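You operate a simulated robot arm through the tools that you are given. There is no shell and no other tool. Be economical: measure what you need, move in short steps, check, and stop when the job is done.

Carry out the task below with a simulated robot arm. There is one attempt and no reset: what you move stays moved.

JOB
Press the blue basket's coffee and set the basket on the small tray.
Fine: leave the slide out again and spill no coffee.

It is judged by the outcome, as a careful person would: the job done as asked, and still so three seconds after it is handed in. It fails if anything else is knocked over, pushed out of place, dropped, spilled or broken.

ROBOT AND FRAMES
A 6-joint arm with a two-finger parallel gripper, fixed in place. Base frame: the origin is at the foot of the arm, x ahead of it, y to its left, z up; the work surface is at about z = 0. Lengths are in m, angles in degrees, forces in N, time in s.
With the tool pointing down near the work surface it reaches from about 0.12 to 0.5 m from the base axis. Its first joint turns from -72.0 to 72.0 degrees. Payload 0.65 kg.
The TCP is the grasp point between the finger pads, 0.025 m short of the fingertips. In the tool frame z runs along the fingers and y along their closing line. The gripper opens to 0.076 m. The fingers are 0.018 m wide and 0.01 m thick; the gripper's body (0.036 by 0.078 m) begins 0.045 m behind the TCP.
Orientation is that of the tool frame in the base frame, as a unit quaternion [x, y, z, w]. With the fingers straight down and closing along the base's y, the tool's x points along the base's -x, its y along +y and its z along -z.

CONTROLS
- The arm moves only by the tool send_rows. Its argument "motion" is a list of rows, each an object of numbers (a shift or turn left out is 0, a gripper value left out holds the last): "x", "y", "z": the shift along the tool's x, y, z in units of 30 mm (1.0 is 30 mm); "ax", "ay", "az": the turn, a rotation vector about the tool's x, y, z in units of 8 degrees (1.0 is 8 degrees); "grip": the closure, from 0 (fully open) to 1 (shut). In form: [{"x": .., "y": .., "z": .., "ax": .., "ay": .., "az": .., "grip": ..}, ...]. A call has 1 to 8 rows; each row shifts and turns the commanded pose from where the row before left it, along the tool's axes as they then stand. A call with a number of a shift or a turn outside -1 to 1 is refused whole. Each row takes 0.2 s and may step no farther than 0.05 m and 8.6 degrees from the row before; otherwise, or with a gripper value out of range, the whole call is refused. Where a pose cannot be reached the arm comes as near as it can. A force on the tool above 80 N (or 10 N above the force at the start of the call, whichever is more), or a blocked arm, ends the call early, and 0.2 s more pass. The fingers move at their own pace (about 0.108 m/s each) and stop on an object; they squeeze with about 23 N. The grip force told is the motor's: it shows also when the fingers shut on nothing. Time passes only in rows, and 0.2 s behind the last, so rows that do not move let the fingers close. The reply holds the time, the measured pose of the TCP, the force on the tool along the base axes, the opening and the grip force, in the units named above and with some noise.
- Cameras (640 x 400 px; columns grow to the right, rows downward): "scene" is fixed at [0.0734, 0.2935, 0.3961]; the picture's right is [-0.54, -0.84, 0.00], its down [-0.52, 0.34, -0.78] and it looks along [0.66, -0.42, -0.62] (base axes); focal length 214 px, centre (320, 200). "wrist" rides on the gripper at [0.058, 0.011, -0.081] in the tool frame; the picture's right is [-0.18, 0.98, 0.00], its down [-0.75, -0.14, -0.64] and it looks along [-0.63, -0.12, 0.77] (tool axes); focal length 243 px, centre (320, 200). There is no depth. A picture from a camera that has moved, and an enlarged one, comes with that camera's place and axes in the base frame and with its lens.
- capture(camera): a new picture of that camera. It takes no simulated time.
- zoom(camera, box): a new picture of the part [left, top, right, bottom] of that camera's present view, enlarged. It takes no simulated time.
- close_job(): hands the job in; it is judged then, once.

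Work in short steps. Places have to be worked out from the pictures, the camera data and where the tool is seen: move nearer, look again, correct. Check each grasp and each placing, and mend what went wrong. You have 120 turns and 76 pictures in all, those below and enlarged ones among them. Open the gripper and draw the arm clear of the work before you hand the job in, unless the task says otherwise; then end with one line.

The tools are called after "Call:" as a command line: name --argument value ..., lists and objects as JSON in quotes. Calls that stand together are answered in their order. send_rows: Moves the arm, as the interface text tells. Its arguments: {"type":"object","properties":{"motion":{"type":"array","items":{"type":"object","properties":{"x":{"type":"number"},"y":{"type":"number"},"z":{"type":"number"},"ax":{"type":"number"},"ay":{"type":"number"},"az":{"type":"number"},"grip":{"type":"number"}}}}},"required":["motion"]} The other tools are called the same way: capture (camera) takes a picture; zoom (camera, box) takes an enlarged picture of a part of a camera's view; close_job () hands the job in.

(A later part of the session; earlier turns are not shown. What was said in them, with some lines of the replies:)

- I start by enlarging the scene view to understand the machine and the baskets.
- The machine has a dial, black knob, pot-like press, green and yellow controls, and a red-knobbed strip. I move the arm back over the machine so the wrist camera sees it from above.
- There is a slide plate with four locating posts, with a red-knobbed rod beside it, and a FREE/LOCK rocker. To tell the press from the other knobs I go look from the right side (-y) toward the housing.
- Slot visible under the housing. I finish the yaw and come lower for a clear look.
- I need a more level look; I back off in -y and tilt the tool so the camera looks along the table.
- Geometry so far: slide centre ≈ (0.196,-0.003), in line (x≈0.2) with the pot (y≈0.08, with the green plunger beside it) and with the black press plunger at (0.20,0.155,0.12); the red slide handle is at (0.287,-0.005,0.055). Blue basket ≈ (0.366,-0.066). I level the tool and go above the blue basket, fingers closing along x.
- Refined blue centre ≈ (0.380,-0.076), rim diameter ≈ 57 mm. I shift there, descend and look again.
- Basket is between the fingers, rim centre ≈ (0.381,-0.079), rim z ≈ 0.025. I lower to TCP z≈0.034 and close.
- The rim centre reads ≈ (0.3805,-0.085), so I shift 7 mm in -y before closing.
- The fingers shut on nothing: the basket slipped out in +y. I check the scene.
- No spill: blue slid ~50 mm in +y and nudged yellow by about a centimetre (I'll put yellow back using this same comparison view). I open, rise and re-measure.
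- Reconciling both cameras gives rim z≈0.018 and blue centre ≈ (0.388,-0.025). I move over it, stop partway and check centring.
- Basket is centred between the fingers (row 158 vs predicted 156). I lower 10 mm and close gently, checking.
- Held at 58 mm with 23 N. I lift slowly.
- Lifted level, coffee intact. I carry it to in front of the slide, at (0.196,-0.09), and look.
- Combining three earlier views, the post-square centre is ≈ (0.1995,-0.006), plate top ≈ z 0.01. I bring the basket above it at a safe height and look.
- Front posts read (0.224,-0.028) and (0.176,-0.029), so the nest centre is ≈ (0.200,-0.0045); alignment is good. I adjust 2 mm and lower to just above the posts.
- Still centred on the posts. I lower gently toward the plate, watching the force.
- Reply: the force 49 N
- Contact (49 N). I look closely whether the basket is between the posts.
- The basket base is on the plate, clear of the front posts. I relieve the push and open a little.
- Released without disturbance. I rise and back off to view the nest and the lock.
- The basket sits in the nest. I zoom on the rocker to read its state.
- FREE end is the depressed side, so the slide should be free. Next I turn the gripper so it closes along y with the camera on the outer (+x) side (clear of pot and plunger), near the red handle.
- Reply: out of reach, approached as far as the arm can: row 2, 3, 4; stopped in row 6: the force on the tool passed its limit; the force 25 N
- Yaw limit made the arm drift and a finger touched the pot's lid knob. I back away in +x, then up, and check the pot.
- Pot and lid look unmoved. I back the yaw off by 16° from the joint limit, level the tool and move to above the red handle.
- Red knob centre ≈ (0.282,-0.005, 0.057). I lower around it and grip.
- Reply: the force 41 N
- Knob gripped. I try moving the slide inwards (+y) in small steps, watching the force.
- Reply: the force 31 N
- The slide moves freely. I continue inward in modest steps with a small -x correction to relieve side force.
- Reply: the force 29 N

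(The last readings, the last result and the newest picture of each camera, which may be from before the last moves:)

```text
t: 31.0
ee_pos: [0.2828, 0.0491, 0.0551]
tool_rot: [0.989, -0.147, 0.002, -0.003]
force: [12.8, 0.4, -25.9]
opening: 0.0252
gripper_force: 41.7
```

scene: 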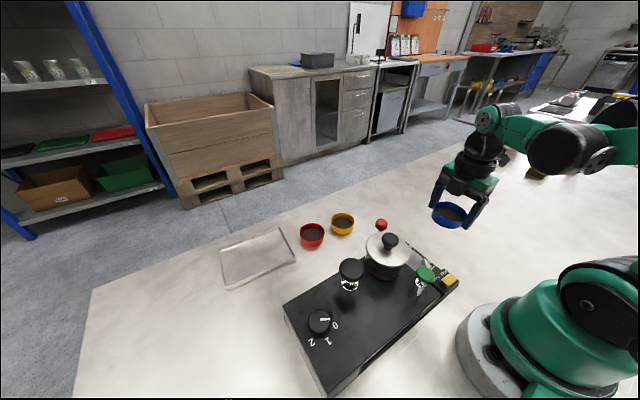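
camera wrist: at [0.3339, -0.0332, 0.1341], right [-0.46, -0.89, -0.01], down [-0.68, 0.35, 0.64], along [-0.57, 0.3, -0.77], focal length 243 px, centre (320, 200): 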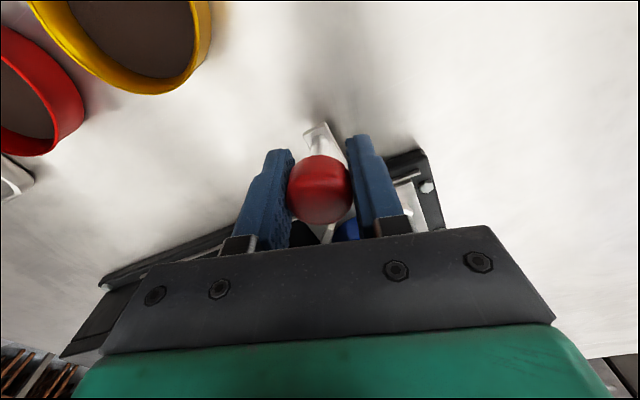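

Call:
send_rows --motion '[{"x": -0.096, "y": -0.32}, {"x": -0.096, "y": -0.32}, {"x": -0.096, "y": -0.32}, {"x": -0.096, "y": -0.32}, {"x": -0.096, "y": -0.32}, {"x": -0.096, "y": -0.32}]'

Call:
capture --camera "scene"

```text
t: 32.4
ee_pos: [0.2822, 0.1078, 0.0568]
tool_rot: [0.989, -0.146, -0.001, -0.003]
force: [-13.4, 1.4, -29.8]
opening: 0.0255
gripper_force: 40.8
```

```text
28 pictures are left
```

scene: 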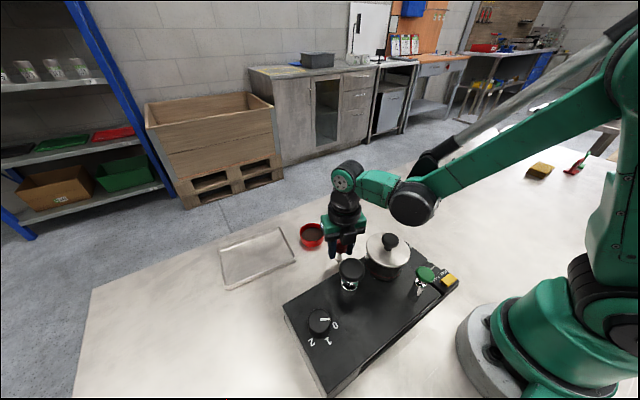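

Free so far at y=0.108. I continue toward the press, smaller steps near the expected end stop.

Call:
send_rows --motion '[{"x": -0.096, "y": -0.32}, {"x": -0.096, "y": -0.32}, {"x": -0.096, "y": -0.32}, {"x": -0.05, "y": -0.16}]'

Call:
send_rows --motion '[{"x": -0.03, "y": -0.1}, {"x": -0.03, "y": -0.1}]'

```text
t: 33.4
ee_pos: [0.2814, 0.1439, 0.057]
tool_rot: [0.989, -0.147, 0.0, -0.003]
force: [0.3, -1.0, -27.1]
opening: 0.0253
gripper_force: 40.6
```

```text
t: 34.0
ee_pos: [0.2826, 0.1491, 0.0573]
tool_rot: [0.989, -0.147, 0.001, -0.002]
force: [8.1, -0.8, -21.3]
opening: 0.0255
gripper_force: 40.6
```

Call:
send_rows --motion '[{"x": -0.03, "y": -0.1}, {"x": -0.03, "y": -0.1}, {"x": -0.03, "y": -0.1}]'

```text
t: 34.8
ee_pos: [0.2816, 0.1555, 0.0584]
tool_rot: [0.989, -0.149, 0.0, 0.003]
force: [8.8, -57.0, -9.0]
opening: 0.0254
gripper_force: 40.9
```

End stop reached at y≈0.1555, exactly in line with the black plunger. I relax, release the knob and rise.

Call:
send_rows --motion '[{"x": 0.012, "y": 0.04, "grip": 0.3}, {}, {"z": -0.8}, {"z": -1}, {"z": -1}, {"z": -1}]'

Call:
capture --camera "wrist"

Call:
zoom --camera "scene" --box '[270, 180, 480, 320]'

```text
t: 36.2
ee_pos: [0.279, 0.1591, 0.1724]
tool_rot: [0.989, -0.148, 0.0, -0.003]
force: [0.5, -0.5, 0.2]
opening: 0.0534
gripper_force: 0.0
```

```text
27 pictures are left
camera wrist: at [0.3322, 0.1318, 0.2526], right [-0.46, -0.89, -0.01], down [-0.68, 0.35, 0.64], along [-0.57, 0.3, -0.77], focal length 243 px, centre (320, 200)
```

wrist: 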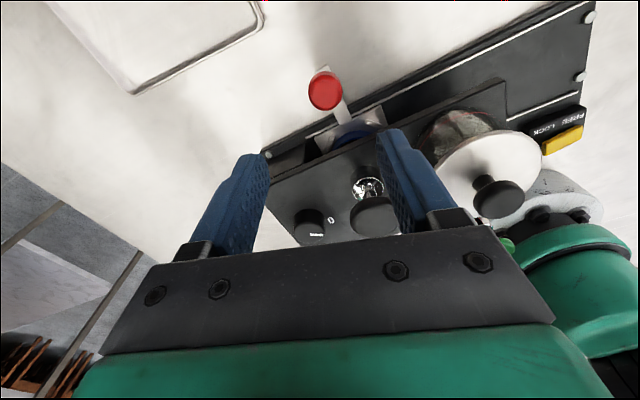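

```text
2.86 times, centred on (375, 250) of scene
camera zoom: at [0.0734, 0.2935, 0.3961], right [-0.54, -0.84, 0.0], down [-0.52, 0.34, -0.78], along [0.66, -0.42, -0.62], focal length 613 px, centre (163, 57)
```

zoom: 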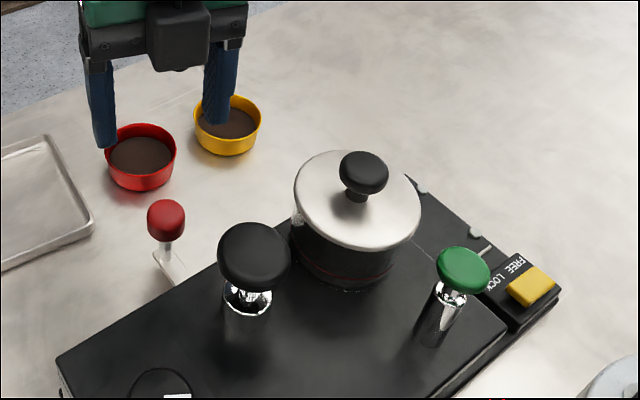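

Basket is under the press with only the knob arm outside. I close the fingers and move them over the black plunger at (0.201,0.155).

Call:
send_rows --motion '[{"grip": 1, "x": -0.8, "y": 0.3}, {"x": -0.8, "y": 0.3}, {"x": -0.85, "y": 0.28}, {}]'

Call:
zoom --camera "scene" --box '[300, 190, 420, 300]'

Call:
capture --camera "wrist"

```text
t: 37.2
ee_pos: [0.2015, 0.1543, 0.1705]
tool_rot: [0.989, -0.147, 0.001, -0.003]
force: [0.3, 0.4, -0.2]
opening: 0.0002
gripper_force: 23.0
```

```text
3.64 times, centred on (360, 245) of scene
camera zoom: at [0.0734, 0.2935, 0.3961], right [-0.54, -0.84, 0.0], down [-0.52, 0.34, -0.78], along [0.66, -0.42, -0.62], focal length 780 px, centre (174, 36)
```

zoom: 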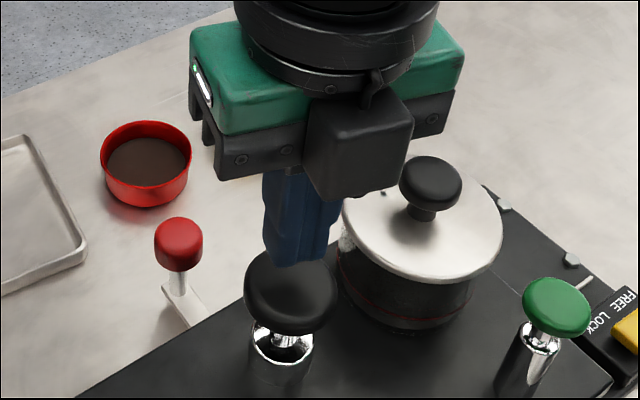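

```text
24 pictures are left
camera wrist: at [0.2538, 0.127, 0.2498], right [-0.46, -0.89, -0.01], down [-0.68, 0.35, 0.64], along [-0.57, 0.3, -0.77], focal length 243 px, centre (320, 200)
```

wrist: 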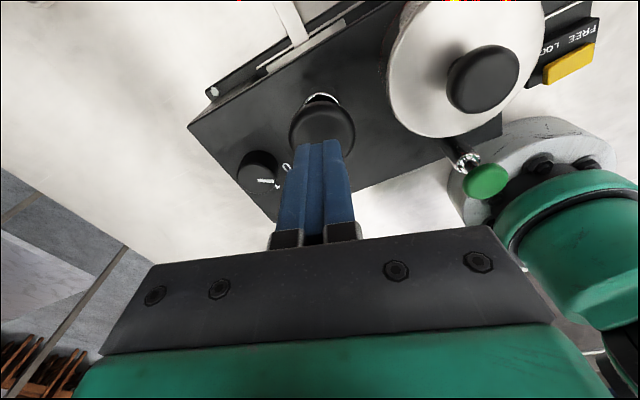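

Fingers are right over the plunger. I descend slowly to find contact and feel the resistance.

Call:
send_rows --motion '[{"z": 0.4}, {"z": 0.2}, {"z": 0.15}, {"z": 0.15}]'

Call:
send_rows --motion '[{"z": 0.15}, {"z": 0.15}, {"z": 0.15}]'

```text
t: 38.2
ee_pos: [0.2029, 0.1549, 0.1444]
tool_rot: [0.989, -0.147, 0.0, -0.003]
force: [-0.7, 1.1, 2.3]
opening: 0.0001
gripper_force: 22.7
```

```text
t: 39.0
ee_pos: [0.2031, 0.1537, 0.131]
tool_rot: [0.989, -0.146, 0.0, -0.002]
force: [-3.2, 4.4, 14.4]
opening: 0.0001
gripper_force: 23.0
```

Spring resistance with travel (14 N at ~13 mm). I continue until it firms up.

Call:
send_rows --motion '[{"z": 0.15}, {"z": 0.12}]'

Call:
send_rows --motion '[{"z": 0.12}, {"z": 0.1}]'

```text
t: 39.4
ee_pos: [0.203, 0.1548, 0.1297]
tool_rot: [0.989, -0.146, -0.004, 0.0]
force: [-28.5, -18.1, 263.6]
opening: 0.0
gripper_force: 23.1
stopped in row 2: the force on the tool passed its limit (the readings are from after the stop); the commanded pose is now the measured one
```

```text
t: 39.8
ee_pos: [0.2048, 0.1559, 0.131]
tool_rot: [0.989, -0.146, -0.007, 0.002]
force: [-2.7, -2.4, 33.9]
opening: 0.0002
gripper_force: 23.3
stopped in row 1: the force on the tool passed its limit (the readings are from after the stop); the commanded pose is now the measured one
```

A hard stop at TCP z≈0.130 (~16 mm of travel). I look at the plunger before releasing.

Call:
zoom --camera "scene" --box '[310, 240, 420, 310]'

```text
5.71 times, centred on (365, 275) of scene
camera zoom: at [0.0734, 0.2935, 0.3961], right [-0.54, -0.84, 0.0], down [-0.52, 0.34, -0.78], along [0.66, -0.42, -0.62], focal length 1226 px, centre (63, -229)
```

zoom: 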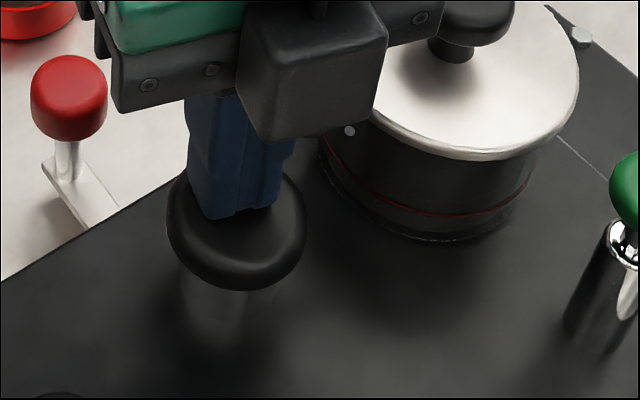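

The knob is fully down on its sleeve. I hold a moment, then rise.

Call:
send_rows --motion '[{}, {}, {}, {"z": -0.3}, {"z": -0.5}, {"z": -0.5}]'

Call:
zoom --camera "scene" --box '[310, 210, 440, 310]'

```text
t: 41.2
ee_pos: [0.2051, 0.1539, 0.1712]
tool_rot: [0.989, -0.146, -0.006, 0.001]
force: [-0.5, 0.1, -0.2]
opening: 0.0
gripper_force: 22.5
```

```text
4.00 times, centred on (375, 260) of scene
camera zoom: at [0.0734, 0.2935, 0.3961], right [-0.54, -0.84, 0.0], down [-0.52, 0.34, -0.78], along [0.66, -0.42, -0.62], focal length 858 px, centre (100, -40)
```

zoom: 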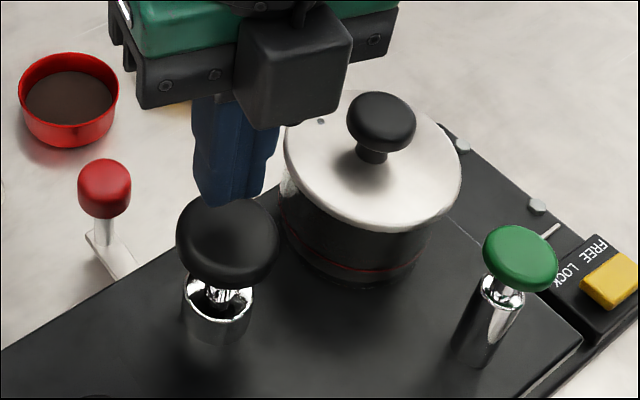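

The plunger returned up. I go back to the red handle, open, lower onto it and grip.

Call:
send_rows --motion '[{"x": 0.85, "y": -0.26}, {"x": 0.85, "y": -0.26, "grip": 0.2}, {"x": 0.75, "y": -0.24}, {"z": 1}, {"z": 1}, {"z": 1}, {"z": 0.7}]'

Call:
capture --camera "wrist"

```text
t: 42.8
ee_pos: [0.2812, 0.1562, 0.0547]
tool_rot: [0.989, -0.146, -0.005, 0.001]
force: [-0.1, 0.7, -0.5]
opening: 0.0609
gripper_force: 0.1
```

```text
21 pictures are left
camera wrist: at [0.3347, 0.1297, 0.1349], right [-0.46, -0.89, 0.01], down [-0.67, 0.35, 0.65], along [-0.58, 0.29, -0.76], focal length 243 px, centre (320, 200)
```

wrist: 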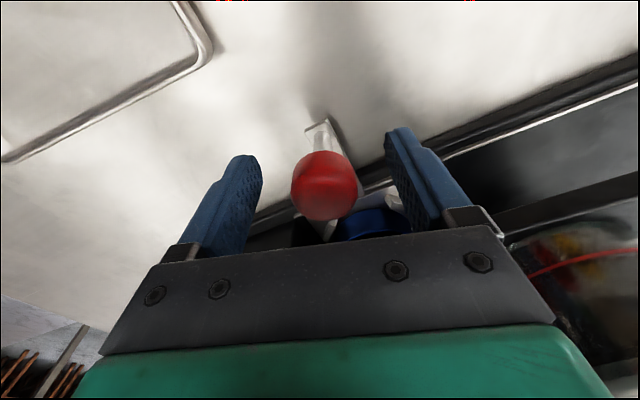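

Call:
send_rows --motion '[{"grip": 0.8}, {"grip": 1}, {}, {"x": 0.05, "y": 0.16}, {"x": 0.096, "y": 0.32}, {"x": 0.096, "y": 0.32}, {"x": 0.096, "y": 0.32}, {"x": 0.096, "y": 0.32}]'

Call:
send_rows --motion '[{"x": 0.096, "y": 0.32}, {"x": 0.096, "y": 0.32}, {"x": 0.096, "y": 0.32}, {"x": 0.096, "y": 0.32}, {"x": 0.096, "y": 0.32}, {"x": 0.096, "y": 0.32}, {"x": 0.096, "y": 0.32}, {"x": 0.096, "y": 0.32}]'

```text
t: 44.6
ee_pos: [0.2822, 0.1094, 0.0558]
tool_rot: [0.989, -0.146, -0.004, 0.002]
force: [3.7, -0.9, -13.7]
opening: 0.0252
gripper_force: 40.5
```

```text
t: 46.4
ee_pos: [0.28, 0.0285, 0.0575]
tool_rot: [0.989, -0.146, -0.004, 0.003]
force: [26.9, 1.5, -7.1]
opening: 0.0253
gripper_force: 40.4
```

Call:
send_rows --motion '[{"x": 0.13, "y": 0.31}, {"x": 0.1, "y": 0.32}, {"x": 0.08, "y": 0.25}, {"x": 0.05, "y": 0.16}]'

```text
t: 47.4
ee_pos: [0.2802, -0.0044, 0.0567]
tool_rot: [0.989, -0.147, -0.009, 0.003]
force: [-34.3, -2.3, 1.6]
opening: 0.0254
gripper_force: 40.6
```

Nearly at the outer stop; a last couple of millimetres.

Call:
send_rows --motion '[{"x": 0.0, "y": 0.07}]'

Call:
send_rows --motion '[{"x": 0.01, "y": 0.05}]'

```text
t: 47.8
ee_pos: [0.2807, -0.0045, 0.0578]
tool_rot: [0.989, -0.145, -0.007, 0.001]
force: [-24.0, 12.9, 16.3]
opening: 0.0256
gripper_force: 40.5
```

```text
t: 48.2
ee_pos: [0.2813, -0.0038, 0.0574]
tool_rot: [0.989, -0.145, -0.006, -0.001]
force: [-11.6, 37.7, 15.5]
opening: 0.0253
gripper_force: 40.8
```

The slide is fully out. I release, rise and turn back so the fingers close along x.

Call:
send_rows --motion '[{"x": -0.01, "y": -0.04, "grip": 0.3}, {}, {"z": -0.8}, {"z": -1}, {"z": -1}, {"z": -1, "az": 1, "grip": 0}, {"az": 1}, {"az": 1}]'

Call:
send_rows --motion '[{"az": 1}, {"az": 1}, {"az": 1}, {"az": 1}, {"az": 1}, {"az": 1}, {"az": 0.15, "y": 0.9}, {"x": 0.95}]'

Call:
capture --camera "wrist"

```text
t: 50.0
ee_pos: [0.2824, -0.005, 0.1699]
tool_rot: [0.937, -0.35, -0.005, 0.002]
force: [-0.2, -0.7, 0.4]
opening: 0.0761
gripper_force: 0.1
```

```text
t: 51.8
ee_pos: [0.2553, -0.0341, 0.1718]
tool_rot: [-0.706, 0.708, 0.003, -0.004]
force: [-0.1, 0.0, -0.1]
opening: 0.0758
gripper_force: 0.1
```

```text
20 pictures are left
camera wrist: at [0.245, -0.0919, 0.251], right [-0.98, 0.19, 0.01], down [0.15, 0.75, 0.64], along [0.11, 0.63, -0.77], focal length 243 px, centre (320, 200)
```

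wrist: 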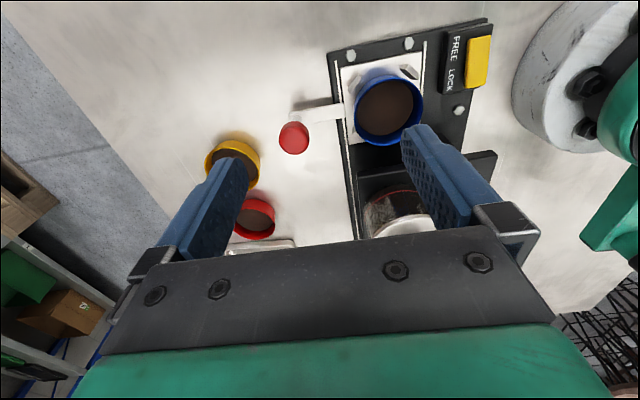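

Call:
zoom --camera "wrist" --box '[320, 40, 440, 160]'

```text
3.33 times, centred on (380, 100) of wrist
camera zoom: at [0.245, -0.0919, 0.251], right [-0.98, 0.19, 0.01], down [0.15, 0.75, 0.64], along [0.11, 0.63, -0.77], focal length 809 px, centre (120, 533)
```

zoom: 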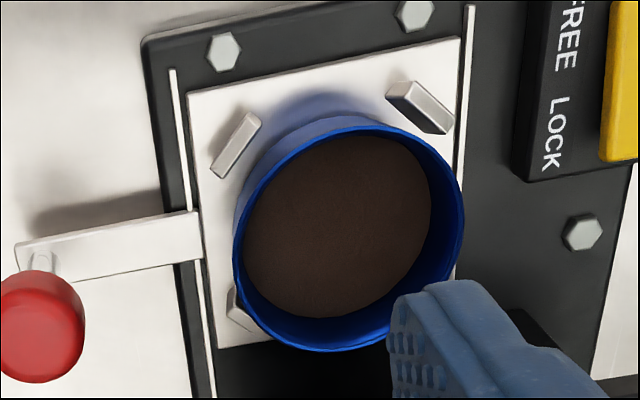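

Coffee intact, slide out, basket still nested at ≈ (0.198,-0.004). I go above it with the fingers only slightly wider than the basket.

Call:
send_rows --motion '[{"y": 0.95, "grip": 0.14}, {"y": 0.93}, {"x": -1, "z": 0.3}, {"z": 0.9}, {"z": 0.9}, {"z": 0.6}]'

Call:
capture --camera "wrist"

```text
t: 53.2
ee_pos: [0.1962, -0.0039, 0.0898]
tool_rot: [0.707, -0.707, -0.003, 0.005]
force: [-0.3, -0.6, -0.4]
opening: 0.0654
gripper_force: 0.0
```

```text
18 pictures are left
camera wrist: at [0.1863, -0.063, 0.1707], right [-0.98, 0.18, 0.01], down [0.15, 0.75, 0.64], along [0.11, 0.63, -0.77], focal length 243 px, centre (320, 200)
```

wrist: 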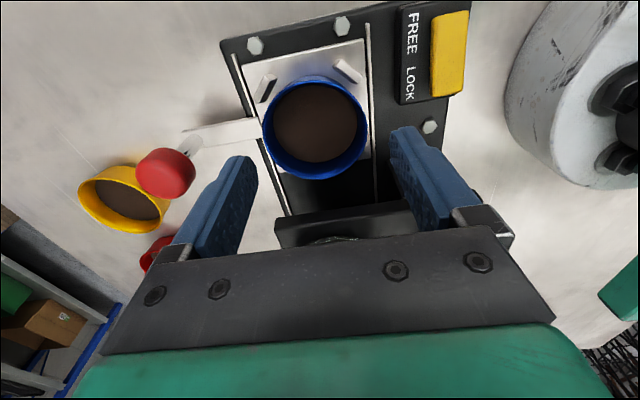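

Basket centre ≈ (0.199,-0.004). I shift 2.5 mm and descend to the grasp height.

Call:
send_rows --motion '[{"y": -0.085, "z": 0.6}, {"z": 0.5}, {"z": 0.4}]'

Call:
capture --camera "wrist"

```text
t: 54.0
ee_pos: [0.1987, -0.0058, 0.0456]
tool_rot: [-0.707, 0.707, 0.003, -0.004]
force: [0.1, 0.3, 0.5]
opening: 0.0656
gripper_force: 0.0
```

```text
17 pictures are left
camera wrist: at [0.1889, -0.0635, 0.1263], right [-0.98, 0.18, 0.01], down [0.15, 0.75, 0.64], along [0.11, 0.63, -0.77], focal length 243 px, centre (320, 200)
```

wrist: 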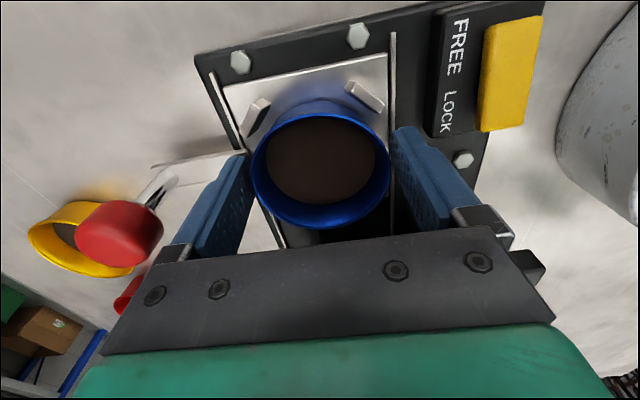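

Centred. I close on the basket and lift slightly, checking.

Call:
send_rows --motion '[{"x": -0.06, "z": 0.03}, {"grip": 0.3}, {"grip": 0.5}, {"grip": 0.7}, {"z": -0.2}, {"z": -0.4}, {"z": -0.7}, {"z": -0.8}]'

Call:
zoom --camera "wrist" --box '[220, 80, 420, 250]'

```text
t: 55.8
ee_pos: [0.1996, -0.0026, 0.1071]
tool_rot: [0.707, -0.707, -0.003, 0.004]
force: [0.8, 0.2, -0.2]
opening: 0.0586
gripper_force: 23.0
```

```text
2.35 times, centred on (320, 165) of wrist
camera zoom: at [0.1898, -0.0607, 0.1877], right [-0.98, 0.18, 0.01], down [0.15, 0.75, 0.64], along [0.11, 0.63, -0.77], focal length 571 px, centre (320, 282)
```

zoom: 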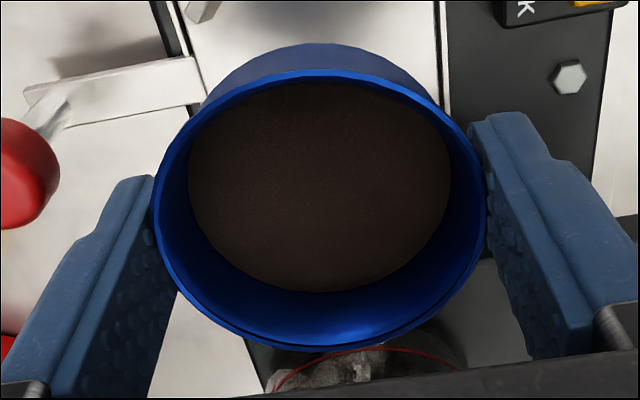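

Coffee now sits visibly deeper in the basket (rim-to-coffee 25 px vs 21 px before), so it's pressed. I raise and carry it towards the tray (centre ≈ (0.39,0.25)) going out in +x first.

Call:
send_rows --motion '[{"z": -0.6}, {"z": -0.7, "y": -0.4}, {"z": -0.4, "y": -0.7}, {"y": -1}, {"y": -1}, {"y": -1}, {"y": -1}, {"y": -0.9}]'

Call:
send_rows --motion '[{"x": -0.6}, {"x": -1}, {"x": -1}, {"x": -1}, {"x": -1}, {"x": -1}, {"x": -1}, {"x": -0.8}]'

Call:
capture --camera "scene"

Call:
capture --camera "wrist"

```text
t: 57.6
ee_pos: [0.3818, -0.0047, 0.1563]
tool_rot: [0.707, -0.707, -0.003, 0.004]
force: [-0.6, 0.4, -0.2]
opening: 0.0586
gripper_force: 23.5
```

```text
t: 59.4
ee_pos: [0.3792, 0.22, 0.1557]
tool_rot: [-0.707, 0.707, 0.003, -0.004]
force: [0.4, -0.9, 0.9]
opening: 0.0584
gripper_force: 22.9
```

```text
15 pictures are left
```

scene: 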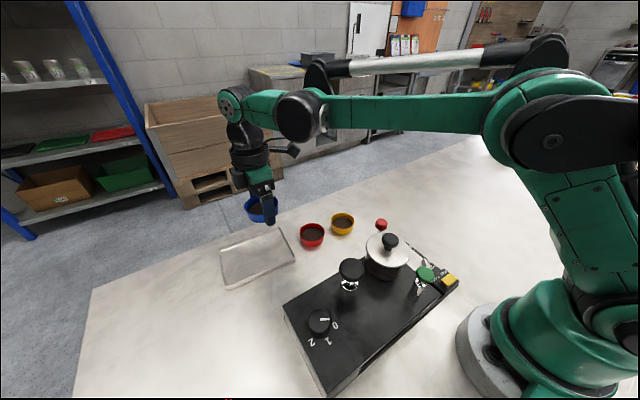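

```text
14 pictures are left
camera wrist: at [0.3681, 0.1617, 0.2352], right [-0.98, 0.18, 0.01], down [0.15, 0.75, 0.64], along [0.11, 0.63, -0.77], focal length 243 px, centre (320, 200)
```

wrist: 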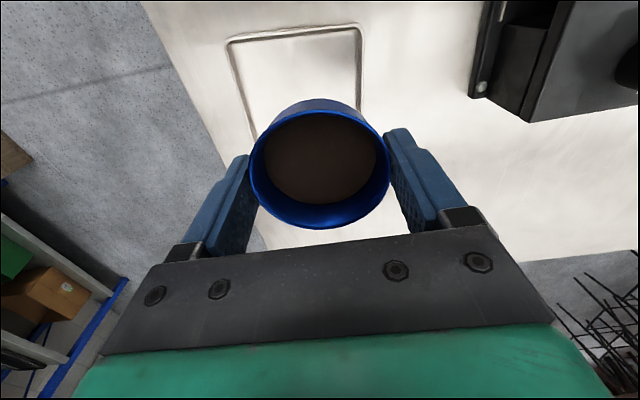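

Tray spans x≈0.34–0.44, y≈0.18–0.32; target (0.388,0.25). I position and descend to just above it.

Call:
send_rows --motion '[{"x": -0.5, "y": -0.3}, {"x": -0.5, "z": 0.4}, {"z": 0.8}, {"z": 0.9}, {"z": 0.6}, {"z": 0.4}]'

Call:
zoom --camera "scene" --box '[200, 170, 360, 300]'

```text
t: 60.8
ee_pos: [0.3888, 0.2494, 0.062]
tool_rot: [-0.707, 0.707, 0.003, -0.004]
force: [0.2, 0.0, 0.0]
opening: 0.0585
gripper_force: 22.7
```

```text
3.08 times, centred on (280, 235) of scene
camera zoom: at [0.0734, 0.2935, 0.3961], right [-0.54, -0.84, 0.0], down [-0.52, 0.34, -0.78], along [0.66, -0.42, -0.62], focal length 660 px, centre (443, 92)
```

zoom: 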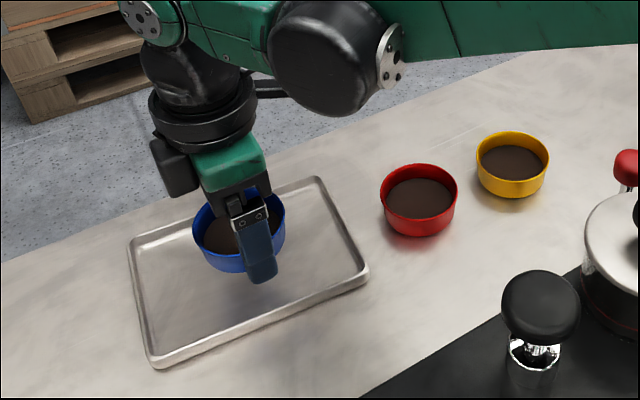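

Over the tray. I lower slowly to contact.

Call:
send_rows --motion '[{"z": 0.3}, {"z": 0.2}, {"z": 0.1}, {"z": 0.1}]'

Call:
send_rows --motion '[{"z": 0.08}]'

```text
t: 61.8
ee_pos: [0.3903, 0.2479, 0.0425]
tool_rot: [0.707, -0.707, -0.002, 0.004]
force: [0.0, 0.2, -0.7]
opening: 0.0587
gripper_force: 23.1
```

```text
t: 62.2
ee_pos: [0.3897, 0.2495, 0.0401]
tool_rot: [0.708, -0.707, -0.004, 0.005]
force: [-1.5, -0.3, -0.8]
opening: 0.0584
gripper_force: 23.1
```

Call:
send_rows --motion '[{"z": 0.07}]'

Call:
send_rows --motion '[{"z": 0.05}]'

```text
t: 62.6
ee_pos: [0.3896, 0.249, 0.0394]
tool_rot: [0.707, -0.707, -0.004, 0.005]
force: [-0.8, 0.0, -0.9]
opening: 0.0586
gripper_force: 23.2
```

```text
t: 63.0
ee_pos: [0.3899, 0.248, 0.0363]
tool_rot: [-0.707, 0.707, 0.003, -0.004]
force: [0.2, 0.9, 0.1]
opening: 0.0587
gripper_force: 23.2
```

Call:
send_rows --motion '[{"z": 0.05}]'

Call:
send_rows --motion '[{"z": 0.05}]'

```text
t: 63.4
ee_pos: [0.3902, 0.2486, 0.0357]
tool_rot: [0.707, -0.707, -0.003, 0.005]
force: [-0.7, -0.1, -0.3]
opening: 0.0587
gripper_force: 22.7
```

```text
t: 63.8
ee_pos: [0.3883, 0.248, 0.033]
tool_rot: [0.707, -0.707, -0.003, 0.005]
force: [0.5, 0.5, -0.3]
opening: 0.0583
gripper_force: 22.8
```

Call:
send_rows --motion '[{"z": 0.05}]'

Call:
send_rows --motion '[{"z": 0.04}]'

```text
t: 64.2
ee_pos: [0.3909, 0.249, 0.0304]
tool_rot: [0.707, -0.707, -0.003, 0.005]
force: [-0.2, -0.6, 0.0]
opening: 0.0585
gripper_force: 22.4
```

```text
t: 64.6
ee_pos: [0.3895, 0.2483, 0.0309]
tool_rot: [0.707, -0.707, -0.002, 0.005]
force: [-0.7, -0.2, 6.1]
opening: 0.0586
gripper_force: 23.0
```

Light contact (6 N). I release, rise a little and check.

Call:
send_rows --motion '[{"grip": 0.12}, {}, {"z": -0.4}, {"z": -0.8}, {"z": -1}, {"z": -1, "grip": 0}]'

Call:
capture --camera "wrist"

Call:
zoom --camera "scene" --box '[290, 150, 430, 250]'

```text
t: 66.0
ee_pos: [0.3902, 0.25, 0.1265]
tool_rot: [0.707, -0.707, -0.003, 0.004]
force: [-0.1, 0.1, -0.6]
opening: 0.0759
gripper_force: 0.0
```

```text
12 pictures are left
camera wrist: at [0.3793, 0.1907, 0.2077], right [-0.98, 0.18, 0.01], down [0.15, 0.75, 0.64], along [0.11, 0.63, -0.77], focal length 243 px, centre (320, 200)
```

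wrist: 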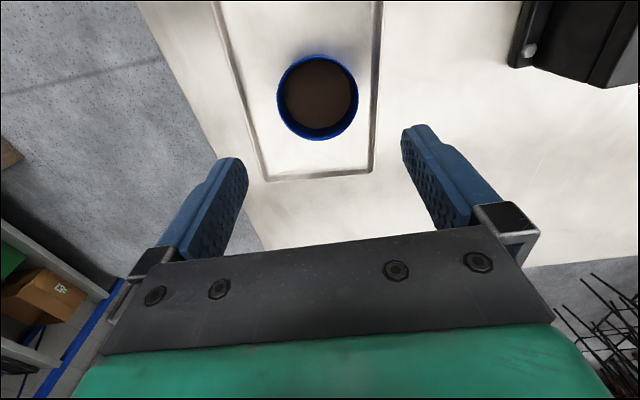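

```text
4.00 times, centred on (360, 200) of scene
camera zoom: at [0.0734, 0.2935, 0.3961], right [-0.54, -0.84, 0.0], down [-0.52, 0.34, -0.78], along [0.66, -0.42, -0.62], focal length 858 px, centre (160, 200)
```

zoom: 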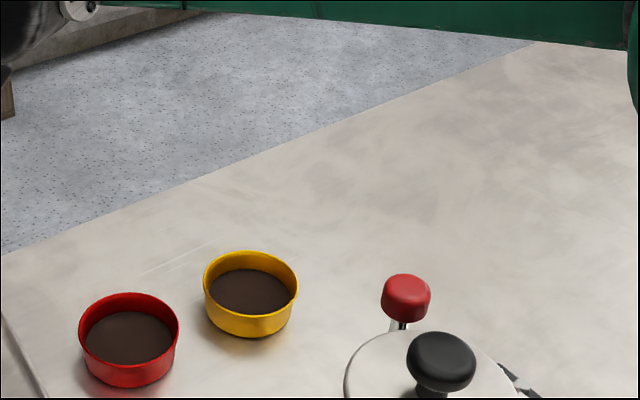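

Basket is properly on the tray. Yellow is still ~11 mm off its original place (203–299 px now vs 216–312 originally), so I go over to it to put it back.

Call:
send_rows --motion '[{"x": 0.9, "y": 0.1}, {"x": 0.9, "y": 0.1}, {"x": 0.9, "y": 0.1}, {"x": 0.9, "y": 0.1}, {"x": 0.9, "y": 0.1}, {"x": 0.9, "y": 0.1}, {"x": 0.9, "y": 0.1}, {"x": 0.9}]'

Call:
send_rows --motion '[{"z": 0.8}, {"z": 0.8}]'

Call:
capture --camera "wrist"

```text
t: 67.8
ee_pos: [0.372, 0.0334, 0.1291]
tool_rot: [0.707, -0.707, -0.004, 0.005]
force: [0.5, 0.3, 0.4]
opening: 0.0761
gripper_force: 0.0
```

```text
t: 68.4
ee_pos: [0.3676, 0.0317, 0.0797]
tool_rot: [-0.707, 0.707, 0.003, -0.004]
force: [-0.2, -1.1, 0.6]
opening: 0.076
gripper_force: 0.0
```

```text
10 pictures are left
camera wrist: at [0.3582, -0.0265, 0.1604], right [-0.98, 0.18, 0.01], down [0.15, 0.75, 0.64], along [0.11, 0.63, -0.77], focal length 243 px, centre (320, 200)
```

wrist: 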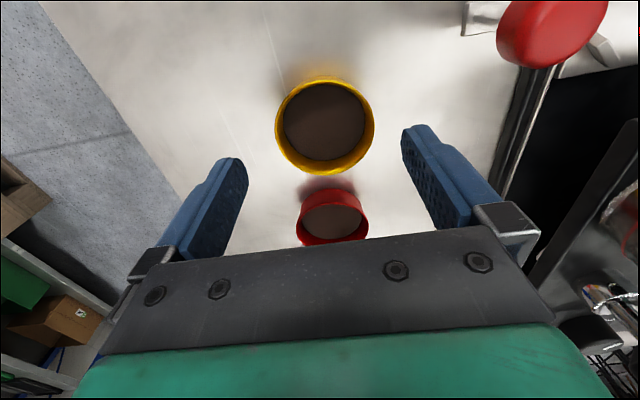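

Yellow centre ≈ (0.365,0.033). I lower around it and close gently.

Call:
send_rows --motion '[{"y": 0.09, "x": -0.03, "z": 0.6}, {"z": 0.6}, {"z": 0.4}, {"grip": 0.1}, {"grip": 0.2}, {"grip": 0.3}, {"grip": 0.45}, {}]'

Call:
zoom --camera "scene" --box '[290, 150, 430, 250]'

```text
t: 70.2
ee_pos: [0.3651, 0.0337, 0.0312]
tool_rot: [0.708, -0.706, -0.003, 0.004]
force: [0.1, 0.4, -0.8]
opening: 0.0582
gripper_force: 23.6
```

```text
4.00 times, centred on (360, 200) of scene
camera zoom: at [0.0734, 0.2935, 0.3961], right [-0.54, -0.84, 0.0], down [-0.52, 0.34, -0.78], along [0.66, -0.42, -0.62], focal length 858 px, centre (160, 200)
```

zoom: 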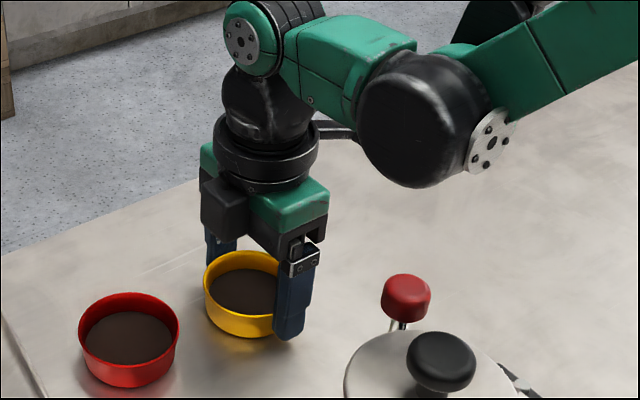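

Held at 58 mm without displacement. I slide it back by (+2.4, −11.3) mm in small steps and compare.

Call:
send_rows --motion '[{"x": 0.1, "y": -0.02}, {"x": 0.1, "y": -0.02}, {"x": 0.1, "y": -0.02}, {"x": 0.077, "y": -0.02}, {}]'

Call:
zoom --camera "scene" --box '[290, 150, 430, 250]'

```text
t: 71.4
ee_pos: [0.368, 0.0218, 0.0304]
tool_rot: [0.707, -0.707, -0.004, 0.005]
force: [-3.4, 5.1, 15.4]
opening: 0.0584
gripper_force: 22.8
```

```text
4.00 times, centred on (360, 200) of scene
camera zoom: at [0.0734, 0.2935, 0.3961], right [-0.54, -0.84, 0.0], down [-0.52, 0.34, -0.78], along [0.66, -0.42, -0.62], focal length 858 px, centre (160, 200)
```

zoom: 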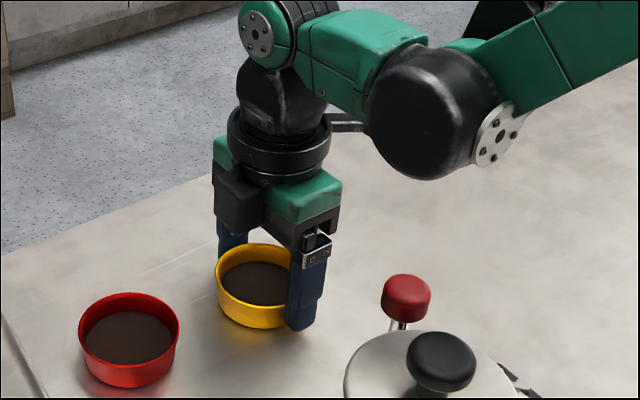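

Yellow now reads left 216, top 243, bottom 328: back at its original spot. I release, rise straight up and withdraw.

Call:
send_rows --motion '[{"grip": 0.12}, {}, {"z": -0.5}, {"z": -1}, {"z": -1}, {"z": -1, "grip": 0}, {"z": -1}, {"z": -1}]'

Call:
send_rows --motion '[{"x": 1}, {"x": 1}, {"x": 1}, {"x": 1}]'

Call:
zoom --camera "scene" --box '[200, 170, 480, 350]'

Call:
zoom --camera "scene" --box '[290, 150, 430, 250]'

```text
t: 73.2
ee_pos: [0.3705, 0.0232, 0.1968]
tool_rot: [0.707, -0.707, -0.003, 0.004]
force: [0.6, 0.2, -0.1]
opening: 0.0762
gripper_force: 0.1
```

```text
t: 74.2
ee_pos: [0.3713, -0.0979, 0.1974]
tool_rot: [0.707, -0.707, -0.003, 0.004]
force: [-0.1, 0.2, 0.3]
opening: 0.0761
gripper_force: 0.1
```

```text
2.22 times, centred on (340, 260) of scene
camera zoom: at [0.0734, 0.2936, 0.3961], right [-0.54, -0.84, 0.0], down [-0.52, 0.34, -0.78], along [0.66, -0.42, -0.62], focal length 477 px, centre (276, 67)
```

zoom: 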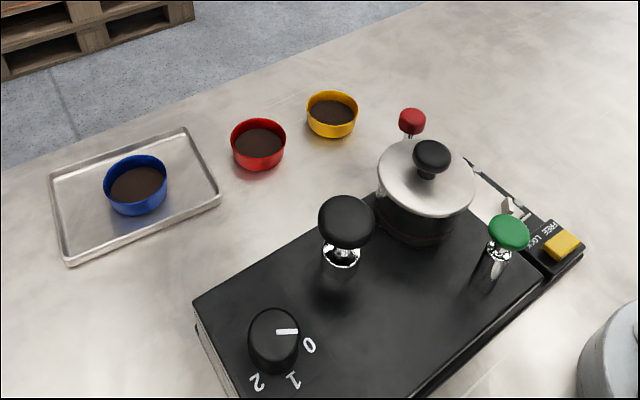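

```text
4.00 times, centred on (360, 200) of scene
camera zoom: at [0.0734, 0.2936, 0.3961], right [-0.54, -0.84, 0.0], down [-0.52, 0.34, -0.78], along [0.66, -0.42, -0.62], focal length 858 px, centre (160, 200)
```

zoom: 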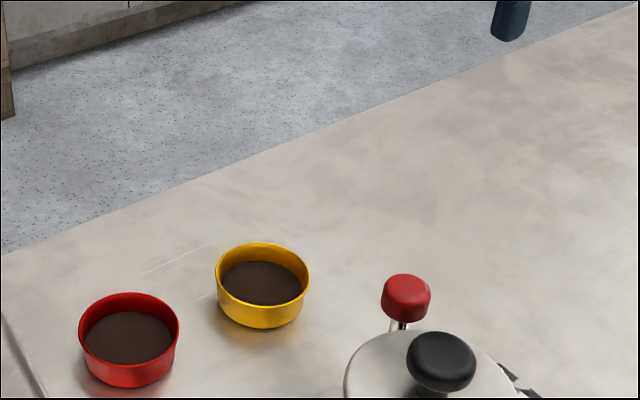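

Yellow is back, slide is out, nothing spilled. One last check of the coffee level in the blue basket against an unpressed one.

Call:
zoom --camera "scene" --box '[230, 205, 350, 285]'

```text
5.00 times, centred on (290, 245) of scene
camera zoom: at [0.0734, 0.2936, 0.3961], right [-0.54, -0.84, 0.0], down [-0.52, 0.34, -0.78], along [0.66, -0.42, -0.62], focal length 1072 px, centre (470, -25)
```

zoom: 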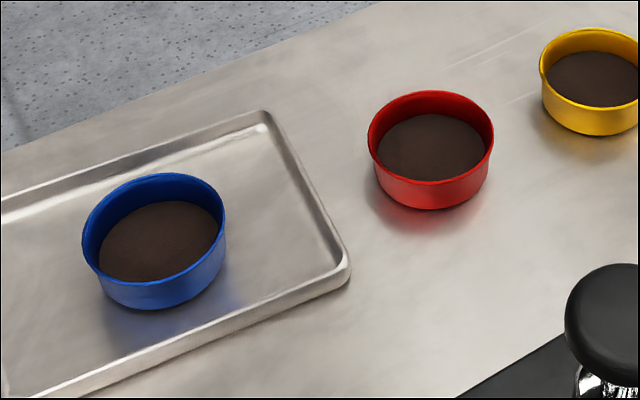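

The coffee in blue is lower than in red (about 28 px against 23 px below the rim) and lies level. It is pressed, so I hand the job in.

Call:
close_job

```text
The job is handed in.
```

The blue basket's coffee is pressed and the basket is on the small tray, the slide is out again, and I saw no spilled coffee; along the way I nudged the yellow basket about a centimetre and put it back, and brushed the pot's lid knob without visibly moving it.
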